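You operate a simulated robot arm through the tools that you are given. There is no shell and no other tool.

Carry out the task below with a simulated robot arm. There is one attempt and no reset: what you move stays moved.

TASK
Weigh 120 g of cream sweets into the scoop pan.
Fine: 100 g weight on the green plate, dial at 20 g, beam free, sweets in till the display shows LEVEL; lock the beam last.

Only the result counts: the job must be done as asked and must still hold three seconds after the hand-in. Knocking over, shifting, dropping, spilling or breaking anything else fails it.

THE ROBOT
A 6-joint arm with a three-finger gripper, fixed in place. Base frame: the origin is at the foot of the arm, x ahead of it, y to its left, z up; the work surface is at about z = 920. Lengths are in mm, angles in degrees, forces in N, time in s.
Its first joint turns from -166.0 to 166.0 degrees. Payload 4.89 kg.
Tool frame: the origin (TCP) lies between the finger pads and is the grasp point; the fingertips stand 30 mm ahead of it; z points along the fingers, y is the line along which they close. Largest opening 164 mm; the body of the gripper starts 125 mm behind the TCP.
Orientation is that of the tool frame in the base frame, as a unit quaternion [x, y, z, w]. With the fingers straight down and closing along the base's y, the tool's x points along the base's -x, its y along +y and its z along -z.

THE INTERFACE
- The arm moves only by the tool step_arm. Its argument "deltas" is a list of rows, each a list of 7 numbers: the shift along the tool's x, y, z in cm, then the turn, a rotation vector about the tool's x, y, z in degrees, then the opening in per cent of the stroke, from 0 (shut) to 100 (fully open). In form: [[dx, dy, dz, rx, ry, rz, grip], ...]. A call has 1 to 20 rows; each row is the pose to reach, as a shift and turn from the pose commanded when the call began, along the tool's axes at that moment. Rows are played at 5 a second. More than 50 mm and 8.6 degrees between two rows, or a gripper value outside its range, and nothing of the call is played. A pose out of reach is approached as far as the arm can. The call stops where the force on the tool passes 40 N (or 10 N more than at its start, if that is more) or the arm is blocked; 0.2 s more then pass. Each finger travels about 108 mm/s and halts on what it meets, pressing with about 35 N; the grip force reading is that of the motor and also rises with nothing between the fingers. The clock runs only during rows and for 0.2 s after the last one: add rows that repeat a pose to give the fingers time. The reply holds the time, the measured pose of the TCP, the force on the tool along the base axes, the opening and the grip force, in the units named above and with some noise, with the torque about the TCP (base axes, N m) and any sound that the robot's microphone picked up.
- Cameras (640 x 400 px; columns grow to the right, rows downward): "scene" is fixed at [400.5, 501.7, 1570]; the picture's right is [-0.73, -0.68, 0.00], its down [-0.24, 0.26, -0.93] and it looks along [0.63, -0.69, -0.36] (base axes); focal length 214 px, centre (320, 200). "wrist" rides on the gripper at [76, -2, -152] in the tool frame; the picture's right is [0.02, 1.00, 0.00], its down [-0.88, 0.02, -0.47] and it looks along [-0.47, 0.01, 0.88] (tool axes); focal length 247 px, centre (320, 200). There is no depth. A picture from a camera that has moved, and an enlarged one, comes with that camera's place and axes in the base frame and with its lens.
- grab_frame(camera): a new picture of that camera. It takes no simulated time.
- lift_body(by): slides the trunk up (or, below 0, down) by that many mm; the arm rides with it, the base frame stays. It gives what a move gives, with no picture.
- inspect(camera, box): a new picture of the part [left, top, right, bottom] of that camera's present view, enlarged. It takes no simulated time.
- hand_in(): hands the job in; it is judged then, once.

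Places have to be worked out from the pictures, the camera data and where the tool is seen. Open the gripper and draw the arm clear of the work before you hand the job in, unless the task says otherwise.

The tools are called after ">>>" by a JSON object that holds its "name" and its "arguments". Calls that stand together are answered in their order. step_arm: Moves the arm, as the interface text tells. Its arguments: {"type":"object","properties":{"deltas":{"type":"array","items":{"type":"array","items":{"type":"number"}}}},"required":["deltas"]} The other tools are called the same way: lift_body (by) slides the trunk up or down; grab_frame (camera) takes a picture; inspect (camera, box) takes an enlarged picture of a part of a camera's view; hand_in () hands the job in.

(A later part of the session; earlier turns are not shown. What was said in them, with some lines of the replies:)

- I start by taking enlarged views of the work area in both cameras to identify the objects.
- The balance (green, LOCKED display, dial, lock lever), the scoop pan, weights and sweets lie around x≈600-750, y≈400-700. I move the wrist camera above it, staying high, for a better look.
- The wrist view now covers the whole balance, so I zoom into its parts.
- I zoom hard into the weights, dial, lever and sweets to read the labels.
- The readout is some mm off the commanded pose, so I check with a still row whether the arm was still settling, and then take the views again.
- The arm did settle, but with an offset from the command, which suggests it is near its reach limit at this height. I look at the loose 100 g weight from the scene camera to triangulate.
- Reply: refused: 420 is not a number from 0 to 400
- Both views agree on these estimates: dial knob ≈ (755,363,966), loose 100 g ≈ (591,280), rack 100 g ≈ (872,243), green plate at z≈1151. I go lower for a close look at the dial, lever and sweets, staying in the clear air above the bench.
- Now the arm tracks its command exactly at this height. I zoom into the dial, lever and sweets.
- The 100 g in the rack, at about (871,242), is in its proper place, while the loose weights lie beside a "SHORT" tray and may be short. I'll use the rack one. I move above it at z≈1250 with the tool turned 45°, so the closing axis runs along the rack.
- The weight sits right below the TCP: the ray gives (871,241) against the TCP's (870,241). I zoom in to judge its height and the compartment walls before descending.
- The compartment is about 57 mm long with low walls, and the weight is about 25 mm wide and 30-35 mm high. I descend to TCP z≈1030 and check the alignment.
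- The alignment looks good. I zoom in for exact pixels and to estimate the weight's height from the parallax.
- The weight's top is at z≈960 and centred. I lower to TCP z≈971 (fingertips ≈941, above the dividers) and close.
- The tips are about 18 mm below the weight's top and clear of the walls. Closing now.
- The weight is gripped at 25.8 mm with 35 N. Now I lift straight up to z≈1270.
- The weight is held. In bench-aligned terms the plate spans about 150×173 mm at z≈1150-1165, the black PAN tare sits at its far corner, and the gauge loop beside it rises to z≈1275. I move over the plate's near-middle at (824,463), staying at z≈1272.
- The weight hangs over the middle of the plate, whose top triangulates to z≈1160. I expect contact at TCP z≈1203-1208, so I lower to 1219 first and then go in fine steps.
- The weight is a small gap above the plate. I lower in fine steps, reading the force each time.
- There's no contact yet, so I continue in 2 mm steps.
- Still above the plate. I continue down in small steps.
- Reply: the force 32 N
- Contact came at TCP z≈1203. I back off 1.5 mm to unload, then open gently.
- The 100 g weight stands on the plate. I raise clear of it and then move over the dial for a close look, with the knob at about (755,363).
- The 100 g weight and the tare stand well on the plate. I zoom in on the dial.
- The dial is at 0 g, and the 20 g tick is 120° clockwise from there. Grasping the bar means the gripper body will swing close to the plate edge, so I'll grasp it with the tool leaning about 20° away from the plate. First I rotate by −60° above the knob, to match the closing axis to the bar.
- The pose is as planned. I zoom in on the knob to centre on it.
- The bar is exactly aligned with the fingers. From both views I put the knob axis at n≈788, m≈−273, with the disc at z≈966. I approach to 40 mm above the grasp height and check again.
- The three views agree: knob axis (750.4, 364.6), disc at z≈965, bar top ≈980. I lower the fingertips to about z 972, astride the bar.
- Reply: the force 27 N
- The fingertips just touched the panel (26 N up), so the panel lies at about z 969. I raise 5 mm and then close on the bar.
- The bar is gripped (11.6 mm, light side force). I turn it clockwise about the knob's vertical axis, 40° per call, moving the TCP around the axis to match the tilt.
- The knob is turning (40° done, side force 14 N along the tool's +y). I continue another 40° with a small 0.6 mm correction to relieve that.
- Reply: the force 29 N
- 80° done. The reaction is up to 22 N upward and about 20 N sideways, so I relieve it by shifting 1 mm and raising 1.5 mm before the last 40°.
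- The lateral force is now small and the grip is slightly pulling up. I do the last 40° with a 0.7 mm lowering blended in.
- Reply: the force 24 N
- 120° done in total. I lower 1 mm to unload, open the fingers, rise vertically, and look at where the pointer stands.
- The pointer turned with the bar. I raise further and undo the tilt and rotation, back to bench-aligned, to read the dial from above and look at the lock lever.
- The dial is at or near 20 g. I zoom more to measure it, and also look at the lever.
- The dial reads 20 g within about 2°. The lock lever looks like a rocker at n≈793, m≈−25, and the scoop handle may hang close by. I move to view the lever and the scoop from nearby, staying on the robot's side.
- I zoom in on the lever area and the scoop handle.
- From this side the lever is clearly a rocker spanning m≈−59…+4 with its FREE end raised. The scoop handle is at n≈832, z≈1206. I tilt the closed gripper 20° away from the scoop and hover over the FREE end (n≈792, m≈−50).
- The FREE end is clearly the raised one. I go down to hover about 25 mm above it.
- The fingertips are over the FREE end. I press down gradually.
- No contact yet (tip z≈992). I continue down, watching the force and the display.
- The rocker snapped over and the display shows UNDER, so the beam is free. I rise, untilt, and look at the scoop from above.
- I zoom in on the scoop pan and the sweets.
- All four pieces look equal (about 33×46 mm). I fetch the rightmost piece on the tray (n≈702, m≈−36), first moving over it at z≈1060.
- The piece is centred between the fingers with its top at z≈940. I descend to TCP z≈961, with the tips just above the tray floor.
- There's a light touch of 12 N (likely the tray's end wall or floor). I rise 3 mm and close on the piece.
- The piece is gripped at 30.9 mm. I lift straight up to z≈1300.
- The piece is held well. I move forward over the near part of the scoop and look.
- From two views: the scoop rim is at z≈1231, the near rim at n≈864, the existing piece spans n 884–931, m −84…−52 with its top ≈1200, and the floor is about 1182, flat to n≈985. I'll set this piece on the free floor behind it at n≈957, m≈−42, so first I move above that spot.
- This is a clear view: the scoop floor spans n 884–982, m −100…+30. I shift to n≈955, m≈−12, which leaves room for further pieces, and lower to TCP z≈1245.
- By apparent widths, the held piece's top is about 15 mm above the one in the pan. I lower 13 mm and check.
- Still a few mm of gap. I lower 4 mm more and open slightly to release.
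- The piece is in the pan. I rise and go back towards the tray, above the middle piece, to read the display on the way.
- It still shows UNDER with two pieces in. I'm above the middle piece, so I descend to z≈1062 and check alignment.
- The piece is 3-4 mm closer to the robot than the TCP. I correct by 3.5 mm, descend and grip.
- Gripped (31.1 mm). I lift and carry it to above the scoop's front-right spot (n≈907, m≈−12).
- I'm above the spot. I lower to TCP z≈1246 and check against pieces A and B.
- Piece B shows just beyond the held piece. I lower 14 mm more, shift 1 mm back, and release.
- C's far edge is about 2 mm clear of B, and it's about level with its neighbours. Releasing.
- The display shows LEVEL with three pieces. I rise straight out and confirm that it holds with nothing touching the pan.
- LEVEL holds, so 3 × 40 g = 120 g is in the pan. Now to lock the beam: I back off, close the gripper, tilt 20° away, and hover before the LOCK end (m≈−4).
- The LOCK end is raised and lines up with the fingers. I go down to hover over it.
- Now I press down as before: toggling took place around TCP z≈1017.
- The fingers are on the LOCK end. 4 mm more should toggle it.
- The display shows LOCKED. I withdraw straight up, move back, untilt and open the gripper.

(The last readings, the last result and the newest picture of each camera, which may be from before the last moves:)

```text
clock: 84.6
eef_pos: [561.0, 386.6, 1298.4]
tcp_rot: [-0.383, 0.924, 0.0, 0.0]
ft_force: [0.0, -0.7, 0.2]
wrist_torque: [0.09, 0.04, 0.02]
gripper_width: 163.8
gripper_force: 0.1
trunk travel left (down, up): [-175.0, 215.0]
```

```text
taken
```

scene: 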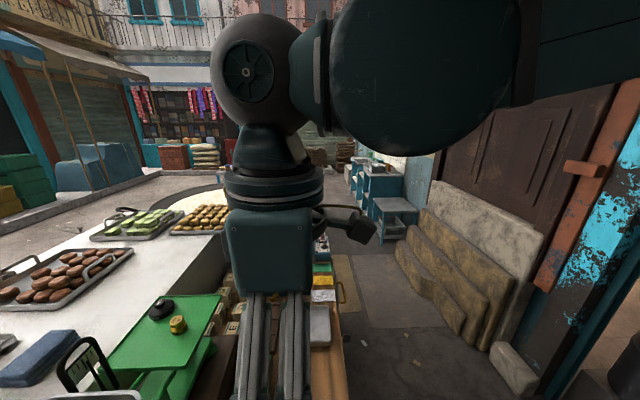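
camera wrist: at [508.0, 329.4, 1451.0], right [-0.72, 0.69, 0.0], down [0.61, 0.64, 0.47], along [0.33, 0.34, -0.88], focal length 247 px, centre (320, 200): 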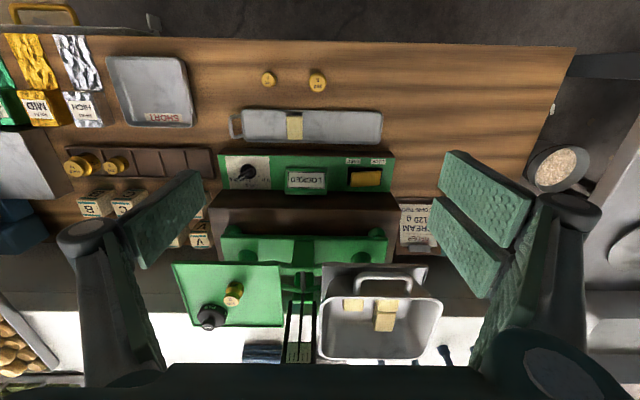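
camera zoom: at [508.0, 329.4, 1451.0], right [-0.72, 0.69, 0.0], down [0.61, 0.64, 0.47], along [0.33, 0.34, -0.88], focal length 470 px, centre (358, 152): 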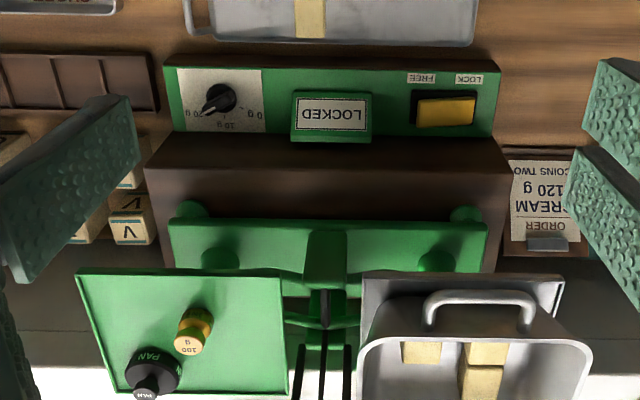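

The end state looks right: 100 g and the tare on the plate, dial at 20 g, three pieces in the scoop, display LOCKED, one piece left on the tray. I take one last closer look at the scoop before handing in.

>>> {"name": "inspect", "arguments": {"camera": "wrist", "box": [310, 260, 450, 370]}}

>>> {"name": "inspect", "arguments": {"camera": "wrist", "box": [215, 140, 405, 200]}}

```text
3.64 times, centred on (380, 315) of wrist
camera zoom: at [508.0, 329.4, 1451.0], right [-0.72, 0.69, 0.0], down [0.61, 0.64, 0.47], along [0.33, 0.34, -0.88], focal length 898 px, centre (102, -218)
```

zoom: 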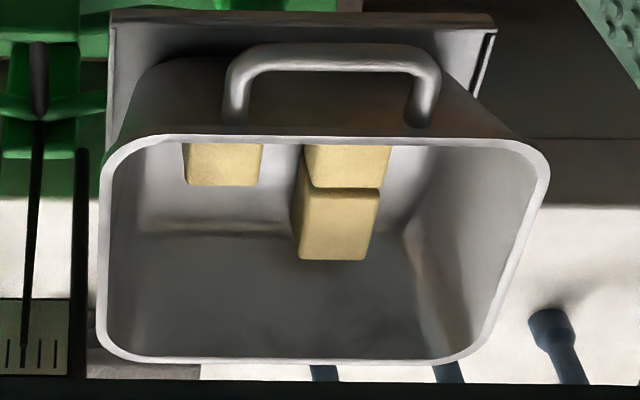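

```text
3.37 times, centred on (310, 170) of wrist
camera zoom: at [508.0, 329.4, 1451.0], right [-0.72, 0.69, 0.0], down [0.61, 0.64, 0.47], along [0.33, 0.34, -0.88], focal length 832 px, centre (354, 301)
```

zoom: 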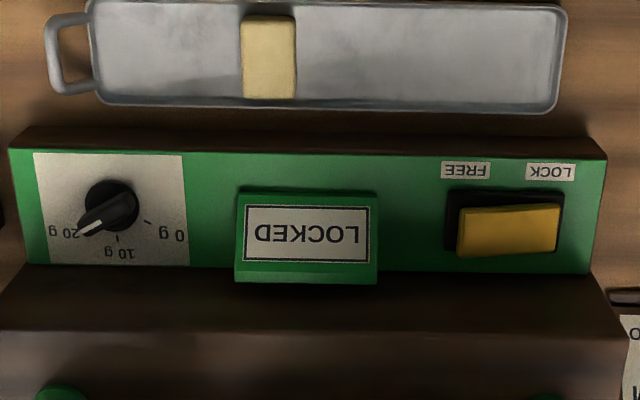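

The three pieces lie in the scoop, the beam is locked, the dial is at 20 g, and the gripper is open and clear. I hand in the job.

>>> {"name": "hand_in", "arguments": {}}

```text
The job is handed in.
```

The job is handed in. The scoop pan holds three cream sweets, and the display read LEVEL against the 100 g weight and the dial at 20 g before I locked the beam. I don't have the judge's result.

- **Weight:** I used the 100 g from the rack, not the loose one. The loose weights lay near a tray marked SHORT and might have been light. The rack weight now stands on the green plate beside the black PAN tare.
- **Dial:** The pointer is on 20 g, within about 2°.
- **Sweets:** One piece was already in the pan and I added two. The display still showed UNDER after the first and changed to LEVEL after the second. One piece is left on the tray.
- **Beam:** I freed it before adding the sweets. LEVEL held with nothing touching the pan, and the display now shows LOCKED.

While setting the dial, the fingertips pressed briefly on the scale's panel, at about 26 N. There was also one light touch on the sweets tray. In the last pictures nothing had been knocked, shifted or spilled. The gripper is open and raised clear of the work.
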